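You operate a simulated robot arm through the tools that you are given. There is no shell and no other tool. Be economical: measure what you need, move in short steps, check, and stop when the job is done.

You run a simulated two-armed robot. Do the job below in one go: nothing can be reset, and whatever is moved stays where it is left.

JOB
Take the short black hose that says "52" and put it on the lower shelf of the hose bench. Open the left drawer of the hose bench, fetch the purple spacer marked "92" from the top of the blue marking bench and set it inside, then shut the drawer. Pick up the green plate holder with one hand, pass it to the other hand and put it on the lower shelf of the blue marking bench. Turn the size dial to 40. Put two of the green rings from the top of the shipping bench on the lower shelf of the yellow motor stand. Any order will do. Set down upright: green plate holder.

Only the result counts: the job must be done as asked and must still hold three seconds after the hand-in. Knocking over, shifting, dropping, spilling or breaking anything else fails it.

ROBOT AND FRAMES
Two 7-joint arms with two-finger parallel grippers on one trunk, on a base that drives. Base frame: it is fixed to the floor where the robot stands at the start and does not move with it; the origin is under the middle of the robot, x ahead of it, y to its left, z up; the surface under the hand at the start is at about z = 800. Readings come in mm, rad, newtons and seconds.
The left shoulder is at the start at [50, 209, 1146], the right one opposite. With the tool pointing down near the work surface each hand reaches from about 240 to 900 mm from the robot's upright axis, wherever it stands, measured 20 degrees to its own side. Places, roughly: drawer [600, -800, 600]; green plate holder [500, 2500, 750]; green ring [-2000, 500, 750]; left drawer of the hose bench [600, -800, 700]; lower shelf of the blue marking bench [800, 2200, 200]; lower shelf of the hose bench [700, -1400, 200]; lower shelf of the yellow motor stand [-3100, 4700, 200]; purple spacer [1000, 1750, 750]; short black hose [500, 250, 750]; size dial [700, 2900, 900]. Payload 4.4 kg a hand.
Tool frame (each hand has its own): the origin (TCP) lies between the finger pads and is the grasp point; the fingertips stand 23 mm ahead of it; z points along the fingers, y is the line along which they close. Largest opening 94 mm; finger width 38, thickness 10; the body of the gripper, 54 by 96 mm, starts 39 mm behind the TCP.
Orientation is that of the tool frame in the base frame, as [roll, pitch, yaw] about the fixed x, y, z axes, in that order (R = Rz(yaw) Ry(pitch) Rx(roll)). With the fingers straight down and closing along the base's y, the tool's x points along the base's -x, its y along +y and its z along -z.

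CONTROLS
- The arms move only by the tool nudge_tool. It takes "left_plan", "right_plan" or both (then of equal length, played together; a hand with none holds still); each is text: rows parted by semicolons, each of 7 numbers parted by spaces: the shift along the base's x, y, z in mm, then the turn, a rotation vector about the base's x, y, z in rad, then the opening, from 0 (shut) to 1 (fully open). In form: x y z rx ry rz grip; .... A call has 1 to 20 rows; each row shifts and turns the commanded pose from where the row before left it. Each row takes 0.2 s and may step no farther than 50 mm and 0.15 rad from the row before; otherwise, or with a gripper value out of range, the whole call is refused. Where a pose cannot be reached the arm comes as near as it can. A force on the tool above 40 N (or 10 N above the force at the start of the call, whichever is more), or a blocked arm, ends the call early, and 0.2 s more pass. The fingers move at their own pace (about 108 mm/s each) and stop on an object; they squeeze with about 33 N. The grip force told is the motor's: it shows also when the fingers shut on nothing. Time passes only in rows, and 0.2 s behind the last, so rows that do not move let the fingers close. It gives the time, the measured TCP pose, the force on the tool (base axes), the opening and the grip force at its end, in the units of the frame above (readings bear some noise), with the torque about the TCP (base axes, N m) and any sound that the robot's microphone picked up.
- Cameras (640 x 400 px; columns grow to the right, rows downward): "scene" is now at [125, -50.6, 1293.6]; the picture's right is [-0.66, -0.75, 0.00], its down [-0.58, 0.52, -0.63] and it looks along [0.47, -0.42, -0.78] (base axes); focal length 238 px, centre (320, 200). "left" rides on the left gripper at [86, -16, -74] in its tool frame; the picture's right is [0.18, 0.98, 0.00], its down [-0.58, 0.11, -0.81] and it looks along [-0.79, 0.15, 0.59] (tool axes); focal length 243 px, centre (320, 200). "right" rides on the right gripper at [86, 16, -74] in its tool frame; the picture's right is [-0.18, 0.98, 0.00], its down [-0.58, -0.11, -0.81] and it looks along [-0.79, -0.15, 0.59] (tool axes); focal length 243 px, centre (320, 200). There is no depth. A picture from a camera that has moved, and an enlarged one, comes with that camera's place and axes in the base frame and with its lens.
- camera(camera): a new picture of that camera. It takes no simulated time.
- raise_lower(by): slides the trunk up (or, below 0, down) by that many mm; the arms and the scene camera ride with it, the base frame stays. It gives what a move gives, with no picture.
- steer(legs): drives the robot by 1 to 6 legs, each [ahead, left, turn to the left] in mm, mm and rad, along the robot's own axes; the way and the turn of a leg run together, so that a leg with both is an arc; at most 1500 mm and 3.142 rad a leg. The arms and the cameras ride along, it lands a little off, and it stops where it bumps. It gives what a move gives.
- head_to(pan, tilt): turns the head with the scene camera to pan (to the left, within 1.396 rad either way) and tilt (down, from -0.506 to 1.204), counted from straight ahead of the robot. It gives what a move gives.
- close_up(camera, box): a new picture of the part [left, top, right, bottom] of that camera's present view, enlarged. It takes no simulated time.
- sign_off(): hands the job in; it is judged then, once.

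Go step by step. Nothing tells you exact positions but the pictures and the camera data: compare them with the known pose of the tool, close in by small moves and look again before you grip or let go. The budget is 207 turns and 190 pictures, counting those below and the enlarged ones. Unless the task says otherwise, let go and move clear before handing in.

The tools are called by a JSON object that holds its "op" and its "data". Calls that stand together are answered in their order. nudge_tool: Moves the arms, as the interface text tells. Its arguments: {"type":"object","properties":{"left_plan":{"type":"string"},"right_plan":{"type":"string"}},"required":[]} The other tools are called the same way: raise_lower (by) slides the trunk up or down; steer (legs) drives the base; head_to (pan, tilt) turns the head that bears the scene camera; camera (camera) takes a picture; close_up (camera, box) takes an enlarged picture of a part of a camera's view; sign_off () hands the job in.

At the start:

```text
t: 0.0
left_ee_pos: [429.7, -50.5, 875.3]
left_tool_rot: [3.141, 0.001, -3.14]
left_wrist_force: [-0.2, 0.0, -0.1]
left_wrist_torque: [-0.01, 0.01, -0.03]
left_grip_width: 94.3
left_grip_force: 0.1
right_ee_pos: [386.5, -523.0, 955.7]
right_tool_rot: [3.141, 0.001, -3.141]
right_wrist_force: [-0.5, 0.1, -0.2]
right_wrist_torque: [0.0, -0.01, -0.01]
right_grip_width: 93.9
right_grip_force: 0.3
trunk travel left (down, up): [-225.0, 338.0]
robot x, y, heading: [-0.8, -2.6, 0.001]
head pan, tilt: [-0.726, 0.89]
```

scene: 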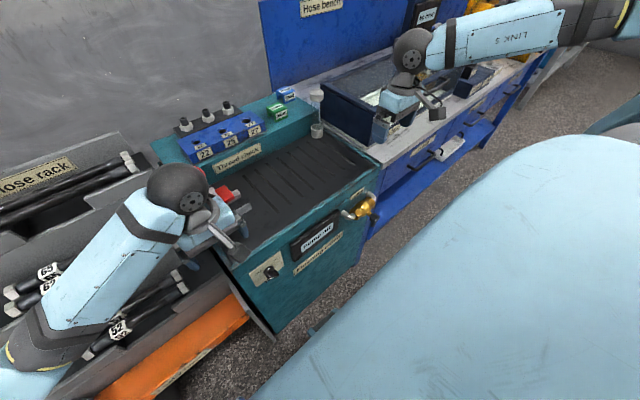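
right: 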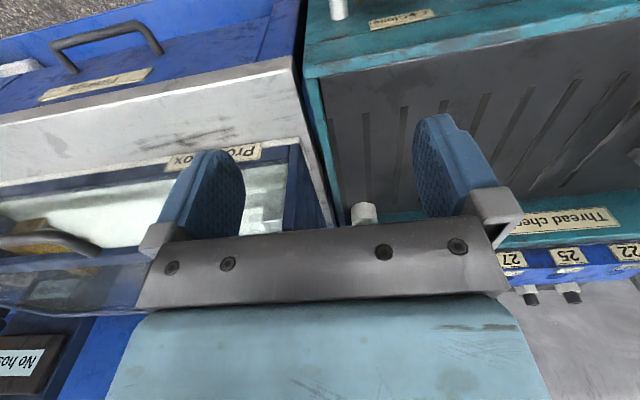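
left: 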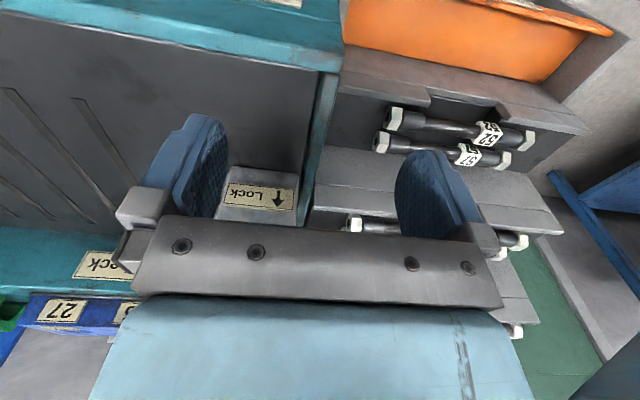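

I see a hose rack ahead-left, a thread check bench, and the hose bench to the right. I'll look around with the head first.

{"op": "head_to", "data": {"pan": 0.5, "tilt": 0.9}}

{"op": "camera", "data": {"camera": "scene"}}

{"op": "camera", "data": {"camera": "left"}}

```text
t: 1.4
left_ee_pos: [429.1, -50.2, 875.3]
left_tool_rot: [3.14, 0.0, 3.14]
left_wrist_force: [0.0, -0.6, -0.2]
left_wrist_torque: [0.01, 0.01, 0.02]
left_grip_width: 93.9
left_grip_force: 0.1
right_ee_pos: [387.2, -525.0, 954.6]
right_tool_rot: [3.141, 0.002, 3.142]
right_wrist_force: [-0.7, -0.1, 0.0]
right_wrist_torque: [0.02, 0.01, -0.02]
right_grip_width: 94.0
right_grip_force: 0.1
trunk travel left (down, up): [-225.0, 338.0]
robot x, y, heading: [-0.2, 0.9, 0.004]
head pan, tilt: [0.499, 0.901]
```

```text
186 pictures are left
camera scene: at [134.4, 36.0, 1292.8], right [0.48, -0.88, 0.0], down [-0.69, -0.37, -0.62], along [0.55, 0.3, -0.78], focal length 238 px, centre (320, 200)
```

scene: 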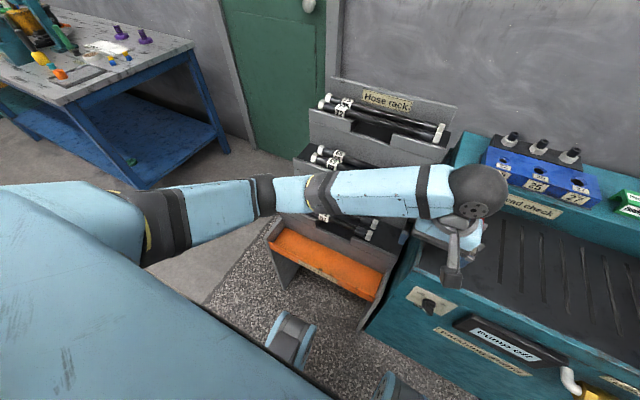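

```text
185 pictures are left
camera left: at [342.9, -66.5, 951.5], right [-0.18, 0.98, 0.0], down [0.58, 0.11, 0.81], along [0.79, 0.15, -0.59], focal length 243 px, centre (320, 200)
```

left: 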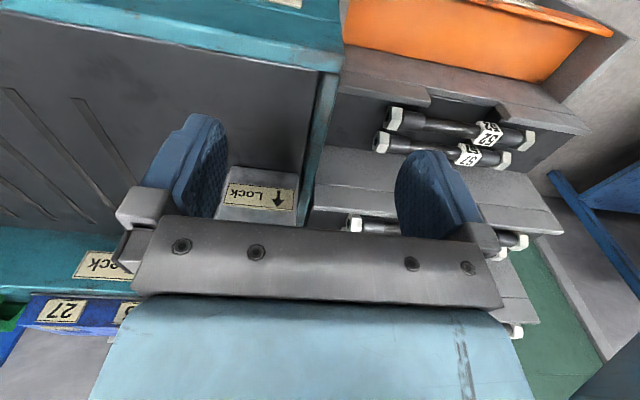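

The rack holds labelled hoses in three tiers; I'll zoom in on the labels.

{"op": "close_up", "data": {"camera": "scene", "box": [260, 70, 480, 270]}}

{"op": "close_up", "data": {"camera": "left", "box": [320, 60, 580, 270]}}

```text
2.00 times, centred on (370, 170) of scene
camera zoom: at [134.4, 36.0, 1292.8], right [0.48, -0.88, 0.0], down [-0.69, -0.37, -0.62], along [0.55, 0.3, -0.78], focal length 476 px, centre (220, 260)
```

zoom: 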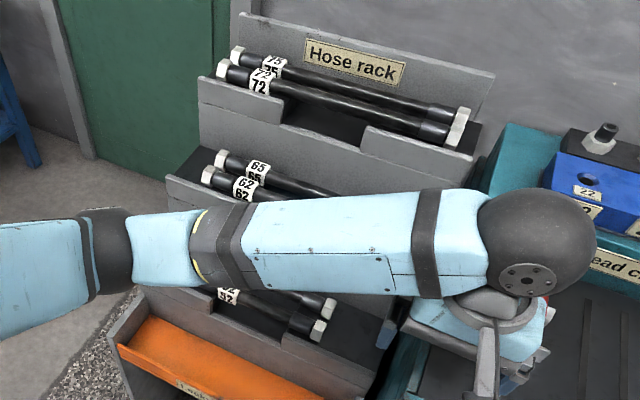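

```text
1.90 times, centred on (450, 165) of left
camera zoom: at [342.9, -66.5, 951.5], right [-0.18, 0.98, 0.0], down [0.58, 0.11, 0.81], along [0.79, 0.15, -0.59], focal length 462 px, centre (72, 267)
```

zoom: 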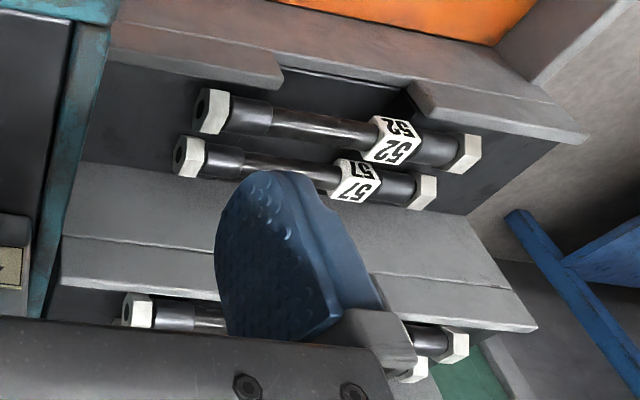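

Hose 52 sits in the front of the lowest tier at about [538, 195, 640], lying along y. I'll survey the other places before moving.

{"op": "head_to", "data": {"pan": -1.0, "tilt": 0.6}}

{"op": "camera", "data": {"camera": "scene"}}

{"op": "head_to", "data": {"pan": 1.2, "tilt": 0.5}}

{"op": "camera", "data": {"camera": "scene"}}

```text
t: 3.0
left_ee_pos: [429.6, -50.5, 875.7]
left_tool_rot: [-3.141, 0.001, 3.141]
left_wrist_force: [-0.2, 0.1, -0.2]
left_wrist_torque: [0.01, -0.04, 0.0]
left_grip_width: 93.9
left_grip_force: 0.0
right_ee_pos: [387.3, -524.8, 954.3]
right_tool_rot: [-3.141, -0.001, -3.141]
right_wrist_force: [0.6, 0.1, 0.4]
right_wrist_torque: [0.02, -0.01, 0.0]
right_grip_width: 94.0
right_grip_force: 0.0
trunk travel left (down, up): [-225.0, 338.0]
robot x, y, heading: [-1.5, -1.2, -0.0]
head pan, tilt: [-1.0, 0.6]
```

```text
182 pictures are left
camera scene: at [115.9, -74.4, 1317.5], right [-0.84, -0.54, 0.0], down [-0.31, 0.48, -0.82], along [0.45, -0.69, -0.57], focal length 238 px, centre (320, 200)
```

scene: 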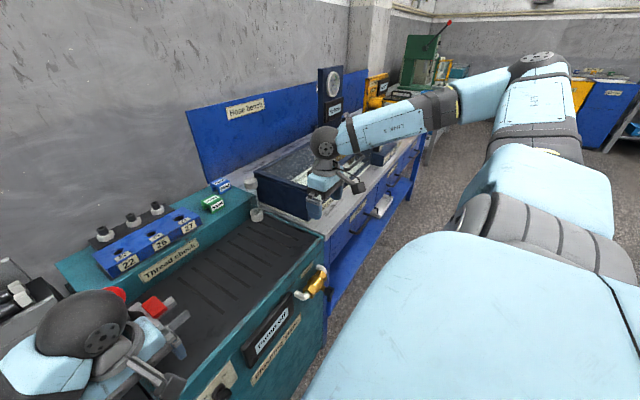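

```text
t: 5.1
left_ee_pos: [429.6, -50.4, 877.2]
left_tool_rot: [3.141, 0.0, 3.141]
left_wrist_force: [1.3, -1.1, -0.8]
left_wrist_torque: [0.01, -0.05, 0.0]
left_grip_width: 94.0
left_grip_force: 0.1
right_ee_pos: [387.0, -524.8, 953.9]
right_tool_rot: [-3.141, 0.0, -3.141]
right_wrist_force: [0.1, -0.5, -1.1]
right_wrist_torque: [0.01, -0.02, -0.03]
right_grip_width: 94.0
right_grip_force: 0.1
trunk travel left (down, up): [-225.0, 338.0]
robot x, y, heading: [-0.4, -2.8, 0.0]
head pan, tilt: [1.201, 0.499]
```

```text
181 pictures are left
camera scene: at [101.1, 84.7, 1326.6], right [0.93, -0.36, 0.0], down [-0.17, -0.45, -0.88], along [0.32, 0.82, -0.48], focal length 238 px, centre (320, 200)
```

scene: 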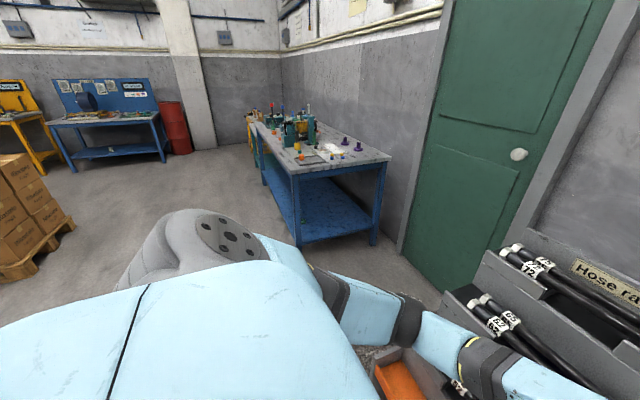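

The hose bench shelf is open at the front and the marking bench is to the left. I'll bring the left hand above hose 52, rotated so the fingers close across it.

{"op": "nudge_tool", "data": {"left_plan": "9.5 20 0 0 0 0.1428 1;9.5 20 0 0 0 0.1428 1;9.5 20 0 0 0 0.1428 1;9.5 20 0 0 0 0.1428 1;9.5 20 0 0 0 0.1428 1;9.5 20 0 0 0 0.1428 1;9.5 20 0 0 0 0.1428 1;9.5 20 0 0 0 0.1428 1;9.5 20 0 0 0 0.1428 1;9.5 20 0 0 0 0.1428 0.55;9.5 20 0 0 0 0.1428 0.55;0 0 0 0 0 0 0.55"}}

{"op": "camera", "data": {"camera": "left"}}

{"op": "head_to", "data": {"pan": 0.5, "tilt": 0.9}}

{"op": "close_up", "data": {"camera": "scene", "box": [240, 70, 480, 320]}}

```text
t: 7.7
left_ee_pos: [536.0, 169.6, 875.3]
left_tool_rot: [-3.141, 0.0, -1.569]
left_wrist_force: [0.1, -0.5, -0.3]
left_wrist_torque: [-0.03, -0.03, 0.0]
left_grip_width: 51.9
left_grip_force: 0.0
right_ee_pos: [387.4, -524.9, 954.0]
right_tool_rot: [-3.139, 0.0, -3.141]
right_wrist_force: [0.8, 0.6, 0.1]
right_wrist_torque: [0.01, 0.02, -0.05]
right_grip_width: 94.0
right_grip_force: 0.1
trunk travel left (down, up): [-225.0, 338.0]
robot x, y, heading: [-1.1, -0.9, 0.001]
head pan, tilt: [1.201, 0.499]
```

```text
180 pictures are left
camera left: at [552.3, 82.7, 951.5], right [-0.98, -0.19, 0.0], down [-0.11, 0.58, 0.81], along [-0.15, 0.79, -0.59], focal length 243 px, centre (320, 200)
```

left: 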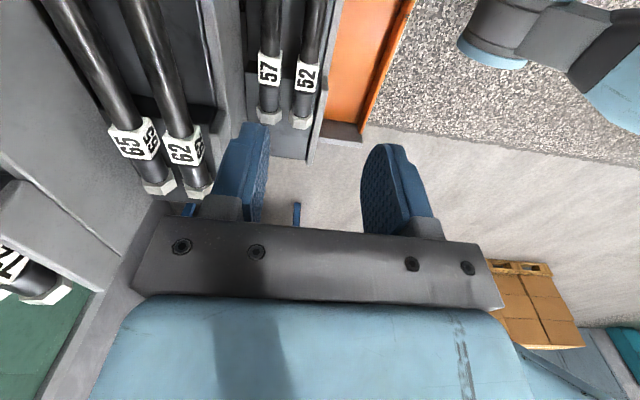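

```text
t: 8.8
left_ee_pos: [535.9, 168.5, 875.9]
left_tool_rot: [-3.141, 0.001, -1.571]
left_wrist_force: [0.2, 0.4, -1.2]
left_wrist_torque: [0.0, 0.01, -0.03]
left_grip_width: 51.8
left_grip_force: 0.1
right_ee_pos: [386.6, -524.2, 954.9]
right_tool_rot: [-3.141, -0.001, 3.141]
right_wrist_force: [0.0, -0.3, 0.2]
right_wrist_torque: [0.03, -0.02, -0.03]
right_grip_width: 94.2
right_grip_force: 0.2
trunk travel left (down, up): [-225.0, 338.0]
robot x, y, heading: [-2.6, 1.8, 0.001]
head pan, tilt: [0.499, 0.901]
```

```text
1.60 times, centred on (360, 195) of scene
camera zoom: at [134.4, 36.1, 1292.8], right [0.48, -0.88, 0.0], down [-0.69, -0.38, -0.62], along [0.55, 0.3, -0.78], focal length 381 px, centre (256, 208)
```

zoom: 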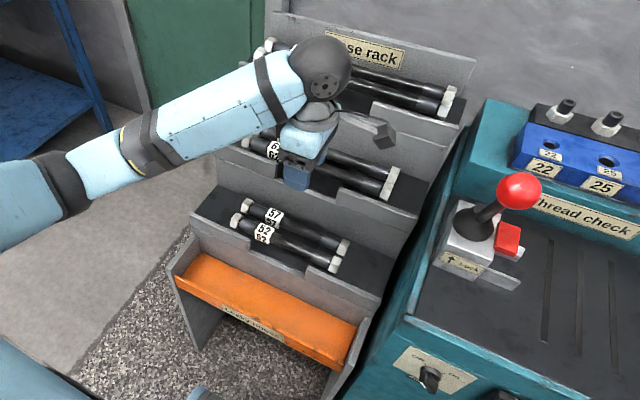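

Hose 52 is centred near [540, 193, 645] with 57 about 44 mm behind it. I'll go down to just above it, then check.

{"op": "nudge_tool", "data": {"left_plan": "0 2 -45 0 0 0 0.44;1 2 -45 0 0 0 0.44;0 2 -45 0 0 0 0.44;0 2 -40 0 0 0 0.44;0 0 0 0 0 0 0.44"}}

{"op": "camera", "data": {"camera": "left"}}

{"op": "close_up", "data": {"camera": "scene", "box": [240, 70, 480, 320]}}

```text
t: 10.0
left_ee_pos: [533.7, 174.2, 699.3]
left_tool_rot: [3.141, -0.001, -1.571]
left_wrist_force: [-0.4, 1.1, -0.3]
left_wrist_torque: [-0.03, -0.01, -0.02]
left_grip_width: 41.5
left_grip_force: 0.0
right_ee_pos: [386.7, -524.9, 954.6]
right_tool_rot: [-3.141, 0.001, -3.14]
right_wrist_force: [0.0, 0.0, 0.2]
right_wrist_torque: [0.02, 0.0, 0.02]
right_grip_width: 94.0
right_grip_force: 0.0
trunk travel left (down, up): [-225.0, 338.0]
robot x, y, heading: [-3.1, -2.0, -0.001]
head pan, tilt: [0.499, 0.901]
```

```text
178 pictures are left
camera left: at [549.9, 88.6, 775.3], right [-0.98, -0.18, 0.0], down [-0.11, 0.58, 0.81], along [-0.15, 0.79, -0.59], focal length 243 px, centre (320, 200)
```

left: 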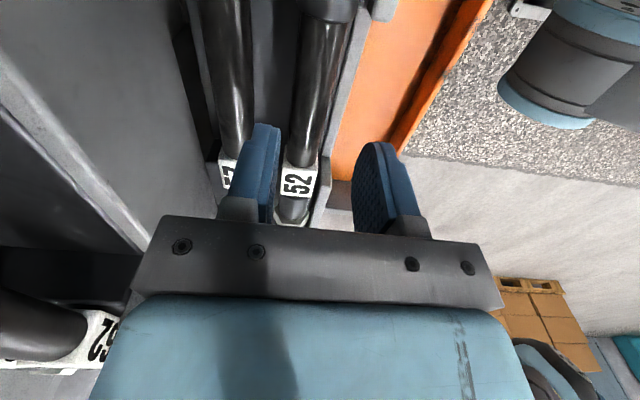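

```text
1.60 times, centred on (360, 195) of scene
camera zoom: at [134.4, 36.1, 1292.8], right [0.48, -0.88, 0.0], down [-0.69, -0.38, -0.62], along [0.55, 0.3, -0.78], focal length 381 px, centre (256, 208)
```

zoom: 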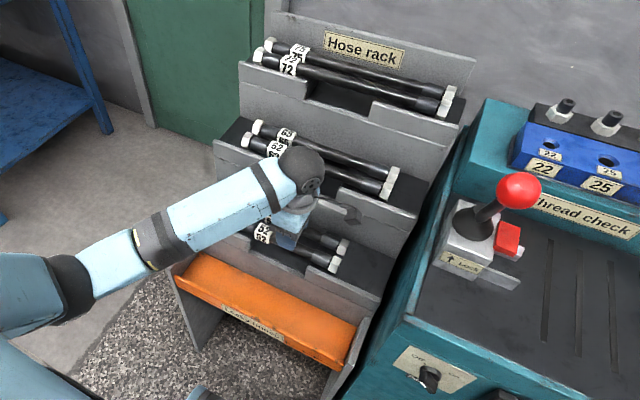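

The hand is lined up over hose 52. I'll shift 3 mm in x and lower between the two hoses.

{"op": "nudge_tool", "data": {"left_plan": "3 2 0 0 0 0 0.44;0 0 -15 0 0 0 0.44;0 0 -15 0 0 0 0.44;0 0 -8 0 0 0 0.44;0 0 -6 0 0 0 0.44;0 0 0 0 0 0 0.44"}}

{"op": "camera", "data": {"camera": "left"}}

```text
t: 11.4
left_ee_pos: [536.9, 179.6, 657.3]
left_tool_rot: [3.141, -0.001, -1.573]
left_wrist_force: [0.9, 0.5, 0.0]
left_wrist_torque: [0.0, 0.01, 0.0]
left_grip_width: 41.4
left_grip_force: 0.2
right_ee_pos: [387.4, -525.0, 954.1]
right_tool_rot: [-3.141, -0.001, -3.141]
right_wrist_force: [0.3, -0.1, -0.4]
right_wrist_torque: [0.01, -0.01, -0.01]
right_grip_width: 93.8
right_grip_force: 0.1
trunk travel left (down, up): [-225.0, 338.0]
robot x, y, heading: [-3.0, 2.6, 0.003]
head pan, tilt: [0.499, 0.901]
```

```text
176 pictures are left
camera left: at [553.0, 92.8, 732.3], right [-0.98, -0.18, 0.0], down [-0.11, 0.58, 0.81], along [-0.15, 0.79, -0.59], focal length 243 px, centre (320, 200)
```

left: 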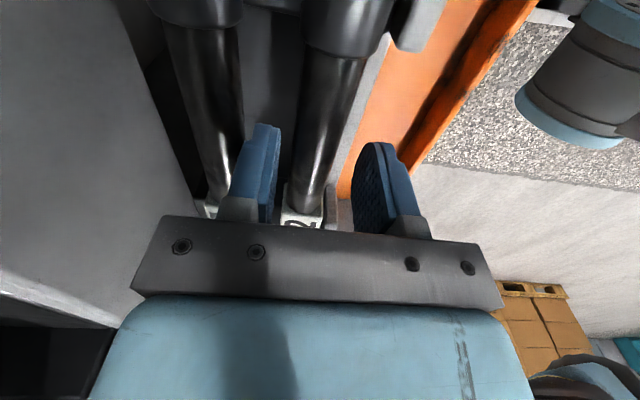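

The fingers straddle the hose. I'll go slightly deeper, grip and lift.

{"op": "nudge_tool", "data": {"left_plan": "0 0 -3 0 0 0 0.44;0 0 -3 0 0 0 0.44;0 0 0 0 0 0 0;0 0 0 0 0 0 0;0 0 0 0 0 0 0"}}

{"op": "nudge_tool", "data": {"left_plan": "0 0 10 0 0 0 0;0 0 20 0 0 0 0;0 0 30 0 0 0 0;0 0 40 0 0 0 0;0 0 50 0 0 0 0;0 0 50 0 0 0 0"}}

{"op": "camera", "data": {"camera": "left"}}

{"op": "camera", "data": {"camera": "scene"}}

```text
t: 12.6
left_ee_pos: [538.3, 178.8, 651.2]
left_tool_rot: [-3.141, 0.001, -1.571]
left_wrist_force: [5.4, -1.1, 3.4]
left_wrist_torque: [0.78, -0.16, -0.95]
left_grip_width: 21.6
left_grip_force: 33.3
right_ee_pos: [386.0, -524.5, 955.6]
right_tool_rot: [-3.141, 0.0, -3.141]
right_wrist_force: [-0.2, -0.6, -0.4]
right_wrist_torque: [0.02, -0.01, 0.02]
right_grip_width: 94.1
right_grip_force: 0.1
trunk travel left (down, up): [-225.0, 338.0]
robot x, y, heading: [-0.5, -0.0, 0.001]
head pan, tilt: [0.499, 0.901]
```

```text
t: 14.0
left_ee_pos: [537.2, 179.8, 848.6]
left_tool_rot: [3.139, -0.002, -1.572]
left_wrist_force: [1.1, -0.1, -2.4]
left_wrist_torque: [-0.05, -0.02, -0.87]
left_grip_width: 18.9
left_grip_force: 32.7
right_ee_pos: [386.4, -524.8, 954.1]
right_tool_rot: [3.142, 0.0, -3.142]
right_wrist_force: [0.0, 0.0, -0.1]
right_wrist_torque: [0.02, 0.01, 0.0]
right_grip_width: 94.2
right_grip_force: 0.0
trunk travel left (down, up): [-225.0, 338.0]
robot x, y, heading: [-2.1, -2.1, -0.002]
head pan, tilt: [0.499, 0.901]
```

```text
175 pictures are left
camera left: at [552.6, 94.1, 923.6], right [-0.98, -0.18, 0.0], down [-0.11, 0.58, 0.81], along [-0.15, 0.79, -0.59], focal length 243 px, centre (320, 200)
```

left: 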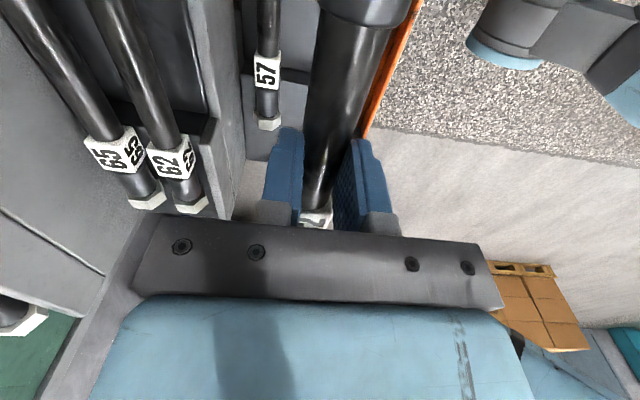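

```text
174 pictures are left
camera scene: at [134.2, 35.8, 1292.6], right [0.48, -0.88, 0.0], down [-0.69, -0.38, -0.62], along [0.55, 0.3, -0.78], focal length 238 px, centre (320, 200)
```

scene: 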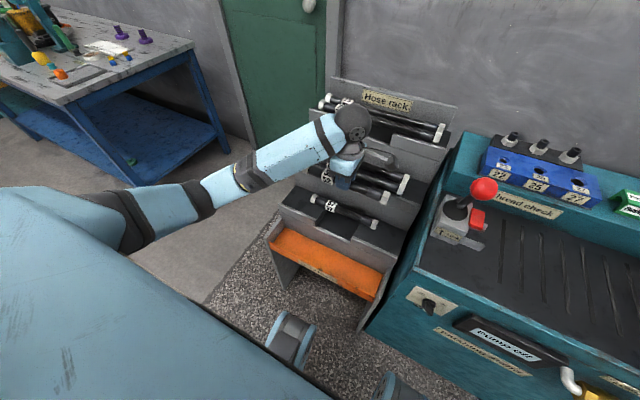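

Hose 52 is held. I'll draw both hands in, back off and drive along the hose bench to look at its lower shelf.

{"op": "nudge_tool", "data": {"left_plan": "-40 0 0 0 0 0 0;-40 0 0 0 0 0 0;-40 0 0 0 0 0 0;-40 0 0 0 0 0 0;-30 0 0 0 0 0 0", "right_plan": "-20 30 0 0 0 0 1;-20 30 0 0 0 0 1;-20 30 0 0 0 0 1;-20 30 0 0 0 0 1;-10 30 0 0 0 0 1"}}

{"op": "steer", "data": {"legs": [[-250, 0, 0], [0, -1200, 0]]}}

{"op": "head_to", "data": {"pan": 0, "tilt": 0.8}}

{"op": "camera", "data": {"camera": "scene"}}

```text
t: 15.2
left_ee_pos: [348.3, 180.0, 851.8]
left_tool_rot: [-3.141, 0.0, -1.571]
left_wrist_force: [1.1, -1.0, -2.9]
left_wrist_torque: [-0.04, -0.03, 0.0]
left_grip_width: 21.9
left_grip_force: 33.0
right_ee_pos: [324.9, -382.9, 952.5]
right_tool_rot: [3.141, 0.0, 3.138]
right_wrist_force: [0.4, -0.4, 1.0]
right_wrist_torque: [0.01, 0.04, -0.02]
right_grip_width: 94.0
right_grip_force: 0.1
right hand out of reach, approached as far as the arm can: row 4, 5
trunk travel left (down, up): [-225.0, 338.0]
robot x, y, heading: [2.8, -0.8, -0.005]
head pan, tilt: [0.499, 0.901]
```

```text
t: 27.5
left_ee_pos: [97.2, -1033.1, 850.3]
left_tool_rot: [3.141, 0.001, -1.569]
left_wrist_force: [-0.6, 0.2, -1.9]
left_wrist_torque: [-0.01, -0.06, 0.04]
left_grip_width: 22.1
left_grip_force: 32.8
right_ee_pos: [77.0, -1597.1, 952.7]
right_tool_rot: [-3.141, -0.002, -3.139]
right_wrist_force: [0.2, 0.2, -0.1]
right_wrist_torque: [-0.04, 0.02, 0.0]
right_grip_width: 94.0
right_grip_force: 0.1
trunk travel left (down, up): [-225.0, 338.0]
robot x, y, heading: [-248.2, -1215.7, 0.005]
head pan, tilt: [0.499, 0.901]
```

```text
t: 28.4
left_ee_pos: [96.6, -1033.4, 849.9]
left_tool_rot: [-3.14, 0.001, -1.569]
left_wrist_force: [0.7, 0.5, -3.6]
left_wrist_torque: [0.01, 0.01, 0.01]
left_grip_width: 22.0
left_grip_force: 33.1
right_ee_pos: [75.8, -1597.9, 951.9]
right_tool_rot: [-3.141, -0.001, -3.14]
right_wrist_force: [0.1, 0.9, -1.2]
right_wrist_torque: [-0.01, 0.02, -0.03]
right_grip_width: 93.9
right_grip_force: 0.0
trunk travel left (down, up): [-225.0, 338.0]
robot x, y, heading: [-250.4, -1213.5, 0.002]
head pan, tilt: [0.0, 0.799]
```

```text
173 pictures are left
camera scene: at [-100.2, -1214.6, 1300.6], right [0.0, -1.0, 0.0], down [-0.72, 0.0, -0.7], along [0.7, 0.0, -0.72], focal length 238 px, centre (320, 200)
```

scene: 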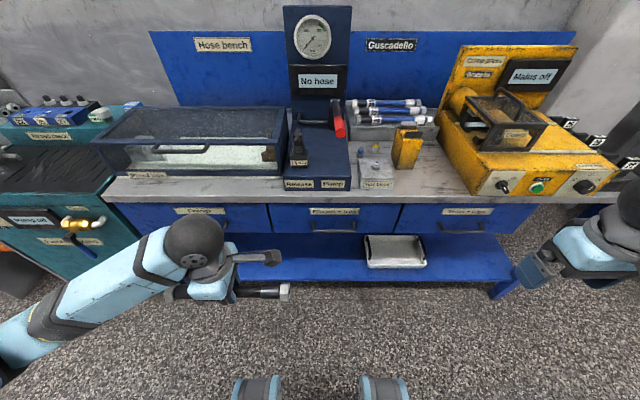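

The lower shelf's front edge is at about x=413 and it is free left of the white tray. I'll tilt the hand forward, lower the trunk and hand, then drive the hose in over the shelf.

{"op": "nudge_tool", "data": {"left_plan": "30 0 0 0 -0.132 0 0;30 0 0 0 -0.132 0 0;30 0 0 0 -0.132 0 0;30 0 0 0 -0.132 0 0;30 0 0 0 -0.132 0 0"}}

{"op": "raise_lower", "data": {"by": -225}}

{"op": "nudge_tool", "data": {"left_plan": "0 0 -45 0 0 0 0;0 0 -45 0 0 0 0;0 0 -45 0 0 0 0;0 0 -45 0 0 0 0;0 0 -45 0 0 0 0;0 0 -45 0 0 0 0;0 0 -45 0 0 0 0"}}

{"op": "camera", "data": {"camera": "scene"}}

{"op": "camera", "data": {"camera": "left"}}

```text
t: 29.6
left_ee_pos: [248.4, -1035.1, 850.3]
left_tool_rot: [-2.478, 0.001, -1.569]
left_wrist_force: [-0.8, -0.1, -2.3]
left_wrist_torque: [-0.04, 0.03, -0.02]
left_grip_width: 22.1
left_grip_force: 32.7
right_ee_pos: [77.4, -1597.7, 952.3]
right_tool_rot: [3.142, -0.001, -3.14]
right_wrist_force: [1.0, -0.5, -0.2]
right_wrist_torque: [-0.03, 0.0, -0.02]
right_grip_width: 94.2
right_grip_force: 0.2
trunk travel left (down, up): [-225.0, 338.0]
robot x, y, heading: [-248.6, -1212.8, 0.004]
head pan, tilt: [0.0, 0.799]
```

```text
t: 32.0
left_ee_pos: [246.7, -1034.8, 624.8]
left_tool_rot: [-2.482, -0.004, -1.568]
left_wrist_force: [1.1, -0.1, -3.1]
left_wrist_torque: [-0.05, 0.01, -0.02]
left_grip_width: 22.0
left_grip_force: 32.7
right_ee_pos: [76.5, -1597.4, 727.0]
right_tool_rot: [3.139, -0.002, -3.14]
right_wrist_force: [-0.8, -0.9, -0.2]
right_wrist_torque: [-0.06, 0.03, 0.01]
right_grip_width: 94.2
right_grip_force: 0.1
trunk travel left (down, up): [0.0, 563.0]
robot x, y, heading: [-250.7, -1213.7, -0.0]
head pan, tilt: [0.0, 0.799]
```

```text
t: 33.0
left_ee_pos: [304.9, -945.8, 493.4]
left_tool_rot: [-2.345, 0.201, -1.553]
left_wrist_force: [-0.1, -0.6, -2.9]
left_wrist_torque: [-0.05, 0.02, -0.01]
left_grip_width: 22.0
left_grip_force: 33.6
right_ee_pos: [77.0, -1597.2, 723.3]
right_tool_rot: [3.141, -0.001, -3.139]
right_wrist_force: [-1.0, 0.2, -0.1]
right_wrist_torque: [0.0, 0.01, 0.0]
right_grip_width: 93.8
right_grip_force: 0.0
trunk travel left (down, up): [0.0, 563.0]
robot x, y, heading: [-254.1, -1215.8, 0.001]
head pan, tilt: [0.0, 0.799]
stopped in row 5 (left hand): the arm was blocked; the commanded pose is now the measured one
```

```text
172 pictures are left
camera scene: at [-100.7, -1214.0, 1072.0], right [0.0, -1.0, 0.0], down [-0.72, 0.0, -0.7], along [0.7, 0.0, -0.72], focal length 238 px, centre (320, 200)
```

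scene: 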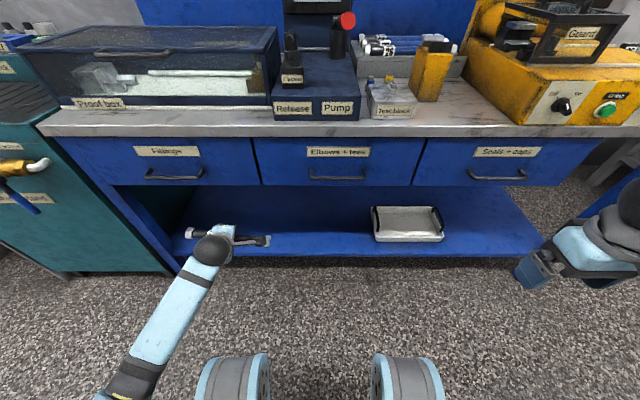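

```text
171 pictures are left
camera left: at [263.7, -1043.7, 540.3], right [-0.69, -0.05, -0.73], down [-0.66, 0.46, 0.59], along [0.3, 0.89, -0.35], focal length 243 px, centre (320, 200)
```

left: 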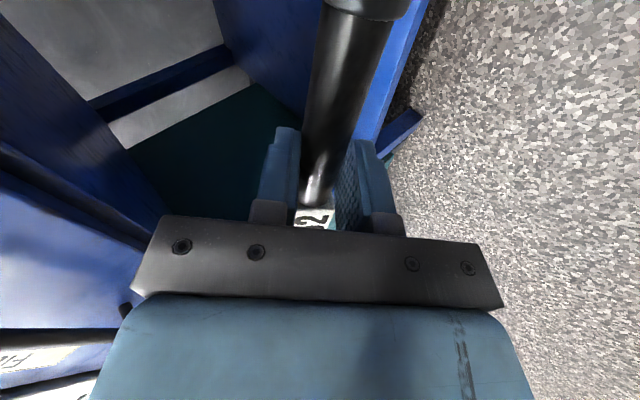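

The arm got blocked while going down (probably a joint limit near the body). I'll try further out in front, lowering with small steps.

{"op": "nudge_tool", "data": {"left_plan": "20 0 -20 0 0 0 0;20 0 -25 0 0 0 0;10 0 -30 0 0 0 0;0 0 -30 0 0 0 0;0 0 -30 0 0 0 0"}}

{"op": "camera", "data": {"camera": "scene"}}

```text
t: 33.7
left_ee_pos: [339.7, -859.5, 442.3]
left_tool_rot: [-2.359, 0.384, -1.557]
left_wrist_force: [-0.2, -0.2, -3.7]
left_wrist_torque: [-0.04, 0.06, -0.04]
left_grip_width: 22.1
left_grip_force: 33.6
right_ee_pos: [77.5, -1596.8, 725.0]
right_tool_rot: [3.14, -0.002, -3.139]
right_wrist_force: [-0.2, 0.2, 0.2]
right_wrist_torque: [0.0, -0.02, 0.0]
right_grip_width: 93.8
right_grip_force: 0.1
trunk travel left (down, up): [0.0, 563.0]
robot x, y, heading: [-251.1, -1217.3, 0.002]
head pan, tilt: [0.0, 0.799]
stopped in row 3 (left hand): the arm was blocked; the commanded pose is now the measured one
```

```text
170 pictures are left
camera scene: at [-99.3, -1214.9, 1073.0], right [0.0, -1.0, 0.0], down [-0.72, 0.0, -0.7], along [0.7, 0.0, -0.72], focal length 238 px, centre (320, 200)
```

scene: 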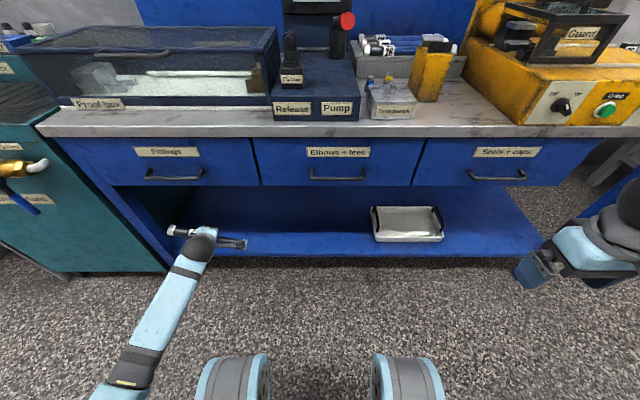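

The hand swings out as it lowers in this tilted posture. I'll bring it back up, make it vertical, and turn the yaw back part way before trying again.

{"op": "nudge_tool", "data": {"left_plan": "-8 -30 30 -0.128 0 0 0;-8 -30 30 -0.128 0 0 0;-8 -30 30 -0.128 0 0 0;-8 -30 30 0 0.13 0 0;-8 -30 30 0 0.13 0 0;0 -20 20 0 0.13 0 0;0 0 0 0 0.13 0 0;0 0 0 0 0.13 0 0;0 0 0 0 0.13 0 0;0 0 0 0 0 -0.13 0;0 0 0 0 0 -0.13 0;0 0 0 0 0 -0.13 0;0 0 0 0 0 -0.13 0;0 0 0 0 0 -0.13 0;0 0 0 0 0 -0.13 0"}}

{"op": "nudge_tool", "data": {"left_plan": "0 0 -45 0 0 0 0;0 0 -45 0 0 0 0;0 0 -45 0 0 0 0;0 0 -45 0 0 0 0;0 0 -45 0 0 0 0"}}

```text
t: 34.3
left_ee_pos: [327.3, -809.6, 506.5]
left_tool_rot: [-2.36, 0.408, -1.554]
left_wrist_force: [0.9, 0.1, -3.9]
left_wrist_torque: [-0.05, 0.05, 0.0]
left_grip_width: 22.1
left_grip_force: 33.3
right_ee_pos: [77.1, -1598.2, 725.3]
right_tool_rot: [-3.141, -0.001, -3.141]
right_wrist_force: [0.1, -0.8, 0.4]
right_wrist_torque: [-0.04, 0.02, 0.02]
right_grip_width: 94.1
right_grip_force: 0.0
trunk travel left (down, up): [0.0, 563.0]
robot x, y, heading: [-247.3, -1214.8, 0.0]
head pan, tilt: [0.0, 0.799]
stopped in row 2 (left hand): the arm was blocked; the commanded pose is now the measured one
```

```text
t: 34.9
left_ee_pos: [329.0, -717.3, 467.5]
left_tool_rot: [-2.342, 0.607, -1.547]
left_wrist_force: [-0.2, -1.6, -2.7]
left_wrist_torque: [-0.03, 0.06, 0.0]
left_grip_width: 22.3
left_grip_force: 33.2
right_ee_pos: [76.2, -1597.7, 725.6]
right_tool_rot: [3.141, -0.002, -3.14]
right_wrist_force: [-1.2, 0.0, 0.0]
right_wrist_torque: [0.02, -0.04, 0.01]
right_grip_width: 94.0
right_grip_force: 0.0
trunk travel left (down, up): [0.0, 563.0]
robot x, y, heading: [-250.9, -1213.6, 0.006]
head pan, tilt: [0.0, 0.799]
stopped in row 3 (left hand): the arm was blocked; the commanded pose is now the measured one
```

The hand keeps drifting left; I need to see the whole arm.

{"op": "head_to", "data": {"pan": 0.7, "tilt": 0.9}}

{"op": "camera", "data": {"camera": "scene"}}

```text
t: 36.0
left_ee_pos: [328.9, -716.1, 465.1]
left_tool_rot: [-2.346, 0.604, -1.55]
left_wrist_force: [0.3, 0.7, -2.3]
left_wrist_torque: [-0.07, 0.04, -0.01]
left_grip_width: 22.0
left_grip_force: 33.1
right_ee_pos: [76.1, -1596.8, 729.3]
right_tool_rot: [-3.14, 0.0, -3.141]
right_wrist_force: [-0.5, -0.3, -0.7]
right_wrist_torque: [-0.01, -0.01, -0.01]
right_grip_width: 94.1
right_grip_force: 0.0
trunk travel left (down, up): [0.0, 563.0]
robot x, y, heading: [-245.4, -1216.2, 0.006]
head pan, tilt: [0.7, 0.901]
```

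```text
169 pictures are left
camera scene: at [-122.6, -1164.7, 1067.8], right [0.65, -0.76, 0.0], down [-0.6, -0.51, -0.62], along [0.47, 0.4, -0.78], focal length 238 px, centre (320, 200)
```

scene: 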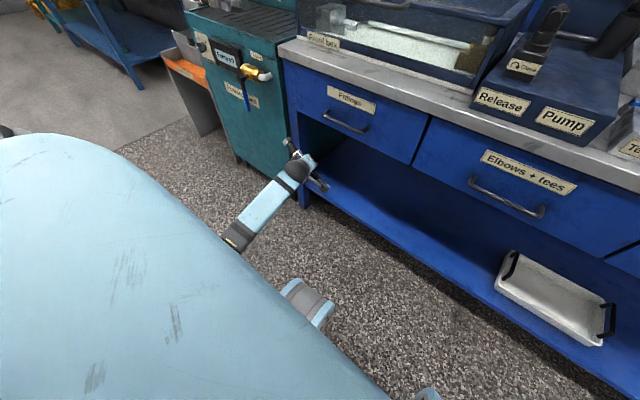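

The elbow may be limited by the low trunk; I'll raise the trunk again to give the arm room, then restore the hand's posture.

{"op": "raise_lower", "data": {"by": 150}}

{"op": "nudge_tool", "data": {"left_plan": "-10 -30 10 0 0 0 0;-10 -30 10 0 0 0 0;-10 -30 10 0 0 0 0;-10 -30 10 0 0 0 0"}}

{"op": "camera", "data": {"camera": "scene"}}

```text
t: 37.7
left_ee_pos: [328.3, -718.6, 614.4]
left_tool_rot: [-2.346, 0.598, -1.551]
left_wrist_force: [0.8, -0.3, -4.1]
left_wrist_torque: [-0.02, 0.06, 0.03]
left_grip_width: 22.2
left_grip_force: 33.0
right_ee_pos: [76.7, -1597.5, 877.4]
right_tool_rot: [3.141, 0.0, -3.14]
right_wrist_force: [0.4, 0.2, 0.0]
right_wrist_torque: [-0.01, -0.01, -0.01]
right_grip_width: 94.0
right_grip_force: 0.0
trunk travel left (down, up): [-150.0, 413.0]
robot x, y, heading: [-248.9, -1212.6, 0.003]
head pan, tilt: [0.7, 0.901]
```

```text
t: 38.8
left_ee_pos: [292.2, -763.7, 684.4]
left_tool_rot: [-2.331, 0.803, -1.548]
left_wrist_force: [-0.8, -1.1, -1.9]
left_wrist_torque: [-0.04, 0.05, 0.0]
left_grip_width: 22.2
left_grip_force: 33.2
right_ee_pos: [78.4, -1598.9, 875.2]
right_tool_rot: [3.134, -0.003, -3.139]
right_wrist_force: [-1.2, -0.6, -0.5]
right_wrist_torque: [0.03, -0.01, 0.0]
right_grip_width: 94.2
right_grip_force: 0.1
trunk travel left (down, up): [-150.0, 413.0]
robot x, y, heading: [-249.5, -1213.8, -0.003]
head pan, tilt: [0.7, 0.901]
stopped in row 4 (left hand): the arm was blocked; the commanded pose is now the measured one
```

```text
168 pictures are left
camera scene: at [-122.9, -1169.6, 1218.1], right [0.65, -0.76, 0.0], down [-0.6, -0.5, -0.62], along [0.47, 0.4, -0.78], focal length 238 px, centre (320, 200)
```

scene: 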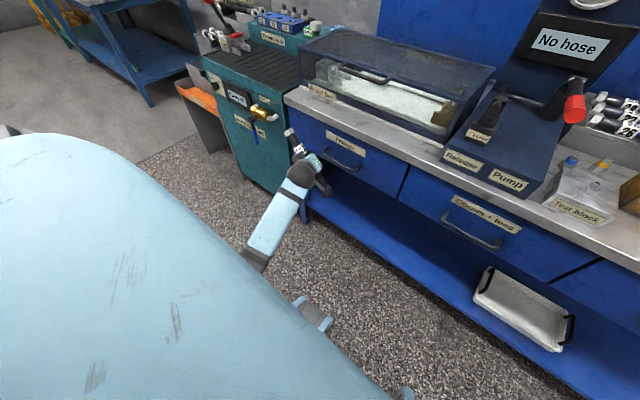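

The wrist looks stuck at a rotational limit; I'll unwind the hand about its own finger axis.

{"op": "nudge_tool", "data": {"left_plan": "0 0 0 0.1 0.072 -0.067 0;0 0 0 0.1 0.072 -0.067 0;0 0 0 0.1 0.072 -0.067 0;0 0 0 0.1 0.072 -0.067 0;0 0 0 0.1 0.072 -0.067 0;0 0 0 0.1 0.072 -0.067 0"}}

```text
t: 40.2
left_ee_pos: [290.2, -766.1, 681.4]
left_tool_rot: [2.764, 1.023, -2.953]
left_wrist_force: [-0.3, -0.5, -3.5]
left_wrist_torque: [-0.02, 0.06, 0.01]
left_grip_width: 22.2
left_grip_force: 33.8
right_ee_pos: [77.6, -1597.1, 874.8]
right_tool_rot: [3.141, -0.001, -3.138]
right_wrist_force: [-0.4, -1.3, -0.2]
right_wrist_torque: [0.01, 0.03, -0.04]
right_grip_width: 93.8
right_grip_force: 0.0
trunk travel left (down, up): [-150.0, 413.0]
robot x, y, heading: [-251.0, -1212.0, 0.001]
head pan, tilt: [0.7, 0.901]
```

That freed it. I'll continue turning the same way so the hose becomes level with the hand turned the other way.

{"op": "nudge_tool", "data": {"left_plan": "-5 -15 0 0.096 0.069 -0.065 0;-5 -15 0 0.096 0.069 -0.065 0;-5 -15 0 0.096 0.069 -0.065 0;-5 -15 0 0.096 0.069 -0.065 0;-5 -15 0 0.096 0.069 -0.065 0;-5 -15 0 0.096 0.069 -0.065 0;-5 -15 0 0.096 0.069 -0.065 0;-5 -15 0 0.096 0.069 -0.065 0;-5 -15 0 0.096 0.069 -0.065 0;-5 -15 0 0.096 0.069 -0.065 0"}}

{"op": "camera", "data": {"camera": "scene"}}

```text
t: 42.4
left_ee_pos: [241.8, -914.7, 684.3]
left_tool_rot: [2.073, -0.004, 2.197]
left_wrist_force: [0.1, -0.7, -2.6]
left_wrist_torque: [0.01, 0.04, -0.01]
left_grip_width: 22.1
left_grip_force: 33.2
right_ee_pos: [77.5, -1596.5, 876.6]
right_tool_rot: [3.141, 0.0, -3.137]
right_wrist_force: [0.9, -1.3, 0.6]
right_wrist_torque: [-0.01, 0.03, -0.01]
right_grip_width: 93.9
right_grip_force: 0.0
trunk travel left (down, up): [-150.0, 413.0]
robot x, y, heading: [-252.6, -1209.6, 0.004]
head pan, tilt: [0.7, 0.901]
```

```text
167 pictures are left
camera scene: at [-122.9, -1165.7, 1217.7], right [0.65, -0.76, 0.0], down [-0.6, -0.51, -0.62], along [0.47, 0.4, -0.78], focal length 238 px, centre (320, 200)
```

scene: 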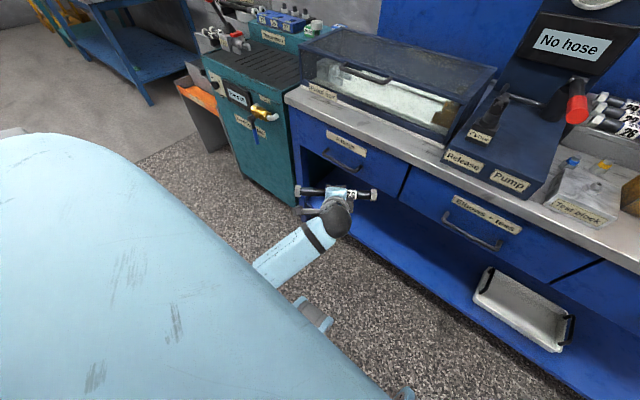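

The hose is level now. I'll square it up, tilt the fingers down a bit more, and lower in front of the bench.

{"op": "nudge_tool", "data": {"left_plan": "0 -15 0 0 0 -0.125 0;0 -15 0 0 0 -0.125 0;0 -15 0 0 0 -0.125 0;0 -15 0 0 0 -0.125 0;0 -15 0 0 0 -0.125 0;0 -15 0 0 0.123 0 0;0 -15 0 0 0.123 0 0;0 -15 0 0 0.123 0 0"}}

{"op": "nudge_tool", "data": {"left_plan": "5 0 -40 0 0 0 0;5 0 -40 0 0 0 0;5 0 -40 0 0 0 0;0 0 -40 0 0 0 0;0 0 -40 0 0 0 0;0 0 -40 0 0 0 0;0 0 -40 0 0 0 0;0 0 -40 0 0 0 0;0 0 -40 0 0 0 0"}}

{"op": "head_to", "data": {"pan": 0.2, "tilt": 0.8}}

{"op": "camera", "data": {"camera": "scene"}}

```text
t: 44.2
left_ee_pos: [241.3, -1035.7, 683.2]
left_tool_rot: [2.444, -0.003, 1.574]
left_wrist_force: [-0.3, -0.5, -3.1]
left_wrist_torque: [0.04, 0.03, -0.01]
left_grip_width: 22.3
left_grip_force: 32.6
right_ee_pos: [77.2, -1596.3, 878.2]
right_tool_rot: [-3.142, -0.001, -3.137]
right_wrist_force: [-0.5, 0.2, 0.1]
right_wrist_torque: [0.02, -0.01, 0.0]
right_grip_width: 94.1
right_grip_force: 0.0
trunk travel left (down, up): [-150.0, 413.0]
robot x, y, heading: [-250.7, -1213.9, 0.006]
head pan, tilt: [0.7, 0.901]
```

```text
t: 46.2
left_ee_pos: [259.2, -1026.5, 325.1]
left_tool_rot: [2.437, -0.008, 1.578]
left_wrist_force: [-0.6, -1.0, -2.7]
left_wrist_torque: [0.02, 0.03, 0.0]
left_grip_width: 22.0
left_grip_force: 33.1
right_ee_pos: [75.6, -1596.6, 878.9]
right_tool_rot: [-3.139, 0.002, -3.138]
right_wrist_force: [-0.1, 1.4, -0.3]
right_wrist_torque: [-0.02, 0.03, 0.0]
right_grip_width: 94.1
right_grip_force: 0.1
trunk travel left (down, up): [-150.0, 413.0]
robot x, y, heading: [-247.9, -1216.3, 0.004]
head pan, tilt: [0.7, 0.901]
```

```text
t: 47.1
left_ee_pos: [258.9, -1028.1, 325.4]
left_tool_rot: [2.436, -0.011, 1.577]
left_wrist_force: [0.1, 0.0, -3.2]
left_wrist_torque: [0.04, 0.06, -0.03]
left_grip_width: 22.2
left_grip_force: 33.1
right_ee_pos: [76.7, -1595.7, 878.1]
right_tool_rot: [-3.14, 0.0, -3.138]
right_wrist_force: [0.7, -0.3, 0.5]
right_wrist_torque: [0.0, 0.0, 0.03]
right_grip_width: 93.9
right_grip_force: 0.1
trunk travel left (down, up): [-150.0, 413.0]
robot x, y, heading: [-249.4, -1217.6, -0.002]
head pan, tilt: [0.201, 0.799]
```

```text
166 pictures are left
camera scene: at [-101.6, -1196.9, 1225.8], right [0.2, -0.98, 0.0], down [-0.7, -0.15, -0.7], along [0.68, 0.14, -0.72], focal length 238 px, centre (320, 200)
```

scene: 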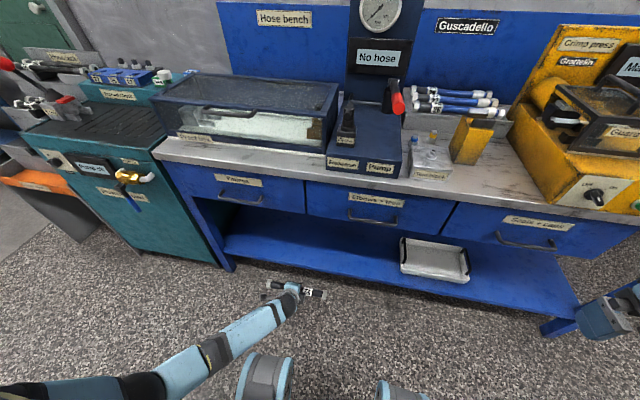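

Now the hose is level in front of the shelf (top at z≈200). I'll lower a little and drive forward so it goes in over the shelf.

{"op": "nudge_tool", "data": {"left_plan": "0 0 -20 0 0 0 0;0 0 -20 0 0 0 0"}}

{"op": "steer", "data": {"legs": [[260, 0, 0]]}}

{"op": "camera", "data": {"camera": "scene"}}

{"op": "camera", "data": {"camera": "left"}}

```text
t: 47.7
left_ee_pos: [263.7, -1009.6, 288.0]
left_tool_rot: [2.429, -0.022, 1.583]
left_wrist_force: [0.4, 0.0, -3.3]
left_wrist_torque: [0.05, 0.04, -0.02]
left_grip_width: 22.1
left_grip_force: 33.0
right_ee_pos: [74.1, -1596.2, 880.1]
right_tool_rot: [-3.141, 0.004, -3.139]
right_wrist_force: [0.3, 0.7, -0.1]
right_wrist_torque: [-0.02, 0.02, -0.01]
right_grip_width: 93.9
right_grip_force: 0.1
trunk travel left (down, up): [-150.0, 413.0]
robot x, y, heading: [-252.0, -1215.5, 0.001]
head pan, tilt: [0.201, 0.799]
```

```text
t: 49.6
left_ee_pos: [524.3, -1006.0, 286.5]
left_tool_rot: [2.427, -0.024, 1.59]
left_wrist_force: [0.1, 0.3, -3.3]
left_wrist_torque: [-0.01, 0.02, 0.02]
left_grip_width: 22.3
left_grip_force: 32.9
right_ee_pos: [339.0, -1592.2, 879.1]
right_tool_rot: [-3.142, 0.001, -3.133]
right_wrist_force: [0.7, 0.1, -0.9]
right_wrist_torque: [0.01, -0.01, 0.02]
right_grip_width: 94.3
right_grip_force: 0.0
trunk travel left (down, up): [-150.0, 413.0]
robot x, y, heading: [14.5, -1210.9, 0.006]
head pan, tilt: [0.201, 0.799]
```

```text
165 pictures are left
camera scene: at [156.9, -1194.6, 1226.1], right [0.21, -0.98, 0.0], down [-0.7, -0.15, -0.7], along [0.68, 0.14, -0.72], focal length 238 px, centre (320, 200)
```

scene: 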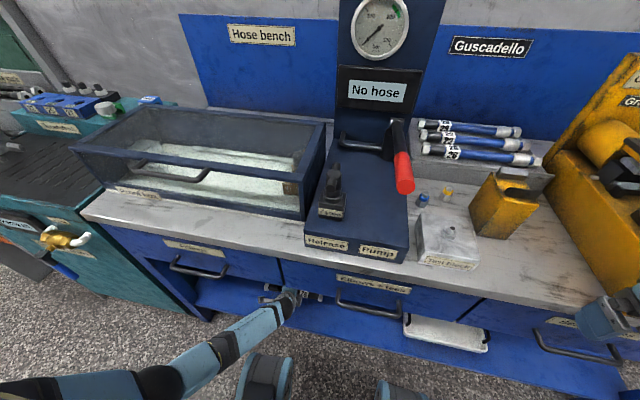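

```text
164 pictures are left
camera left: at [461.8, -921.7, 336.1], right [0.74, 0.18, 0.65], down [-0.43, -0.61, 0.67], along [0.51, -0.77, -0.37], focal length 243 px, centre (320, 200)
```

left: 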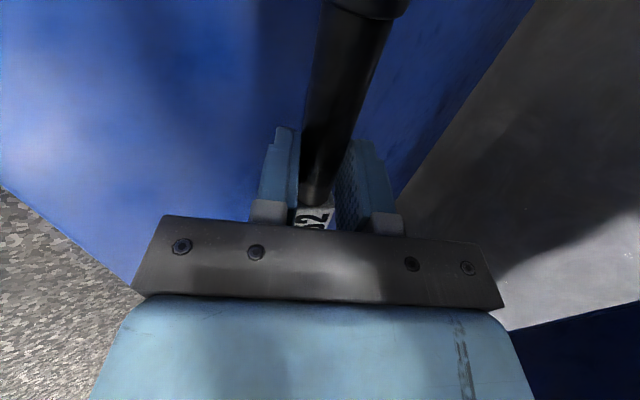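

The hose is over the shelf. I'll lower it with the trunk, then in small steps until contact.

{"op": "raise_lower", "data": {"by": -45}}

{"op": "camera", "data": {"camera": "left"}}

```text
t: 50.5
left_ee_pos: [543.5, -990.7, 264.7]
left_tool_rot: [2.395, -0.049, 1.596]
left_wrist_force: [-0.6, -0.2, -2.2]
left_wrist_torque: [0.05, 0.0, -0.01]
left_grip_width: 22.1
left_grip_force: 33.0
right_ee_pos: [335.4, -1598.7, 836.3]
right_tool_rot: [3.131, 0.009, -3.134]
right_wrist_force: [0.2, -0.8, 0.6]
right_wrist_torque: [0.02, 0.02, -0.01]
right_grip_width: 94.2
right_grip_force: 0.1
trunk travel left (down, up): [-105.0, 458.0]
robot x, y, heading: [12.8, -1215.2, 0.007]
head pan, tilt: [0.201, 0.799]
```

```text
163 pictures are left
camera left: at [478.7, -908.1, 313.7], right [0.72, 0.17, 0.68], down [-0.45, -0.63, 0.64], along [0.53, -0.76, -0.37], focal length 243 px, centre (320, 200)
```

left: 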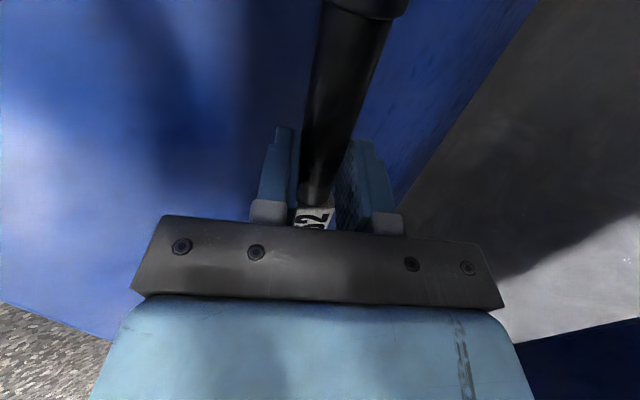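

The forearm seems to rest on the robot's own base. I'll raise the trunk, back off and reach farther out instead.

{"op": "raise_lower", "data": {"by": 75}}

{"op": "steer", "data": {"legs": [[-130, 0, 0]]}}

{"op": "nudge_tool", "data": {"left_plan": "30 -10 -5 0 0 0 0;30 -10 -5 0 0 0 0;30 0 -5 0 0 0 0;20 0 -5 0 0 0 0"}}

{"op": "camera", "data": {"camera": "scene"}}

```text
t: 51.6
left_ee_pos: [522.4, -1004.5, 314.0]
left_tool_rot: [2.433, -0.025, 1.59]
left_wrist_force: [0.3, 0.2, -3.0]
left_wrist_torque: [0.03, 0.04, 0.04]
left_grip_width: 22.4
left_grip_force: 33.0
right_ee_pos: [341.0, -1592.3, 907.0]
right_tool_rot: [-3.14, -0.001, -3.134]
right_wrist_force: [-0.2, -0.8, 0.4]
right_wrist_torque: [0.01, 0.01, -0.01]
right_grip_width: 94.0
right_grip_force: 0.0
trunk travel left (down, up): [-180.0, 383.0]
robot x, y, heading: [9.5, -1213.3, 0.007]
head pan, tilt: [0.201, 0.799]
```

```text
t: 52.9
left_ee_pos: [393.6, -1008.7, 315.7]
left_tool_rot: [2.43, -0.024, 1.588]
left_wrist_force: [-0.7, 0.7, -2.3]
left_wrist_torque: [0.01, 0.01, 0.02]
left_grip_width: 22.3
left_grip_force: 32.5
right_ee_pos: [208.6, -1595.3, 908.0]
right_tool_rot: [-3.141, 0.001, -3.134]
right_wrist_force: [-0.3, 0.0, -0.3]
right_wrist_torque: [-0.01, 0.0, -0.03]
right_grip_width: 94.3
right_grip_force: 0.2
trunk travel left (down, up): [-180.0, 383.0]
robot x, y, heading: [-119.3, -1214.7, 0.003]
head pan, tilt: [0.201, 0.799]
```

```text
t: 53.9
left_ee_pos: [496.6, -1020.1, 306.3]
left_tool_rot: [2.431, -0.022, 1.587]
left_wrist_force: [-0.9, 0.4, -3.6]
left_wrist_torque: [0.0, 0.04, 0.03]
left_grip_width: 22.2
left_grip_force: 32.9
left hand out of reach, approached as far as the arm can: row 4
right_ee_pos: [208.6, -1592.5, 908.6]
right_tool_rot: [-3.14, 0.0, -3.134]
right_wrist_force: [0.2, -0.4, 0.8]
right_wrist_torque: [0.0, -0.02, 0.02]
right_grip_width: 94.1
right_grip_force: 0.0
trunk travel left (down, up): [-180.0, 383.0]
robot x, y, heading: [-117.1, -1213.2, 0.007]
head pan, tilt: [0.201, 0.799]
```

```text
162 pictures are left
camera scene: at [28.8, -1195.0, 1255.7], right [0.21, -0.98, 0.0], down [-0.7, -0.15, -0.7], along [0.68, 0.14, -0.72], focal length 238 px, centre (320, 200)
```

scene: 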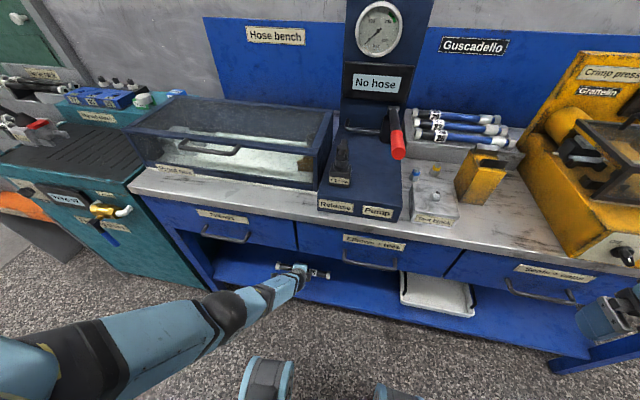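

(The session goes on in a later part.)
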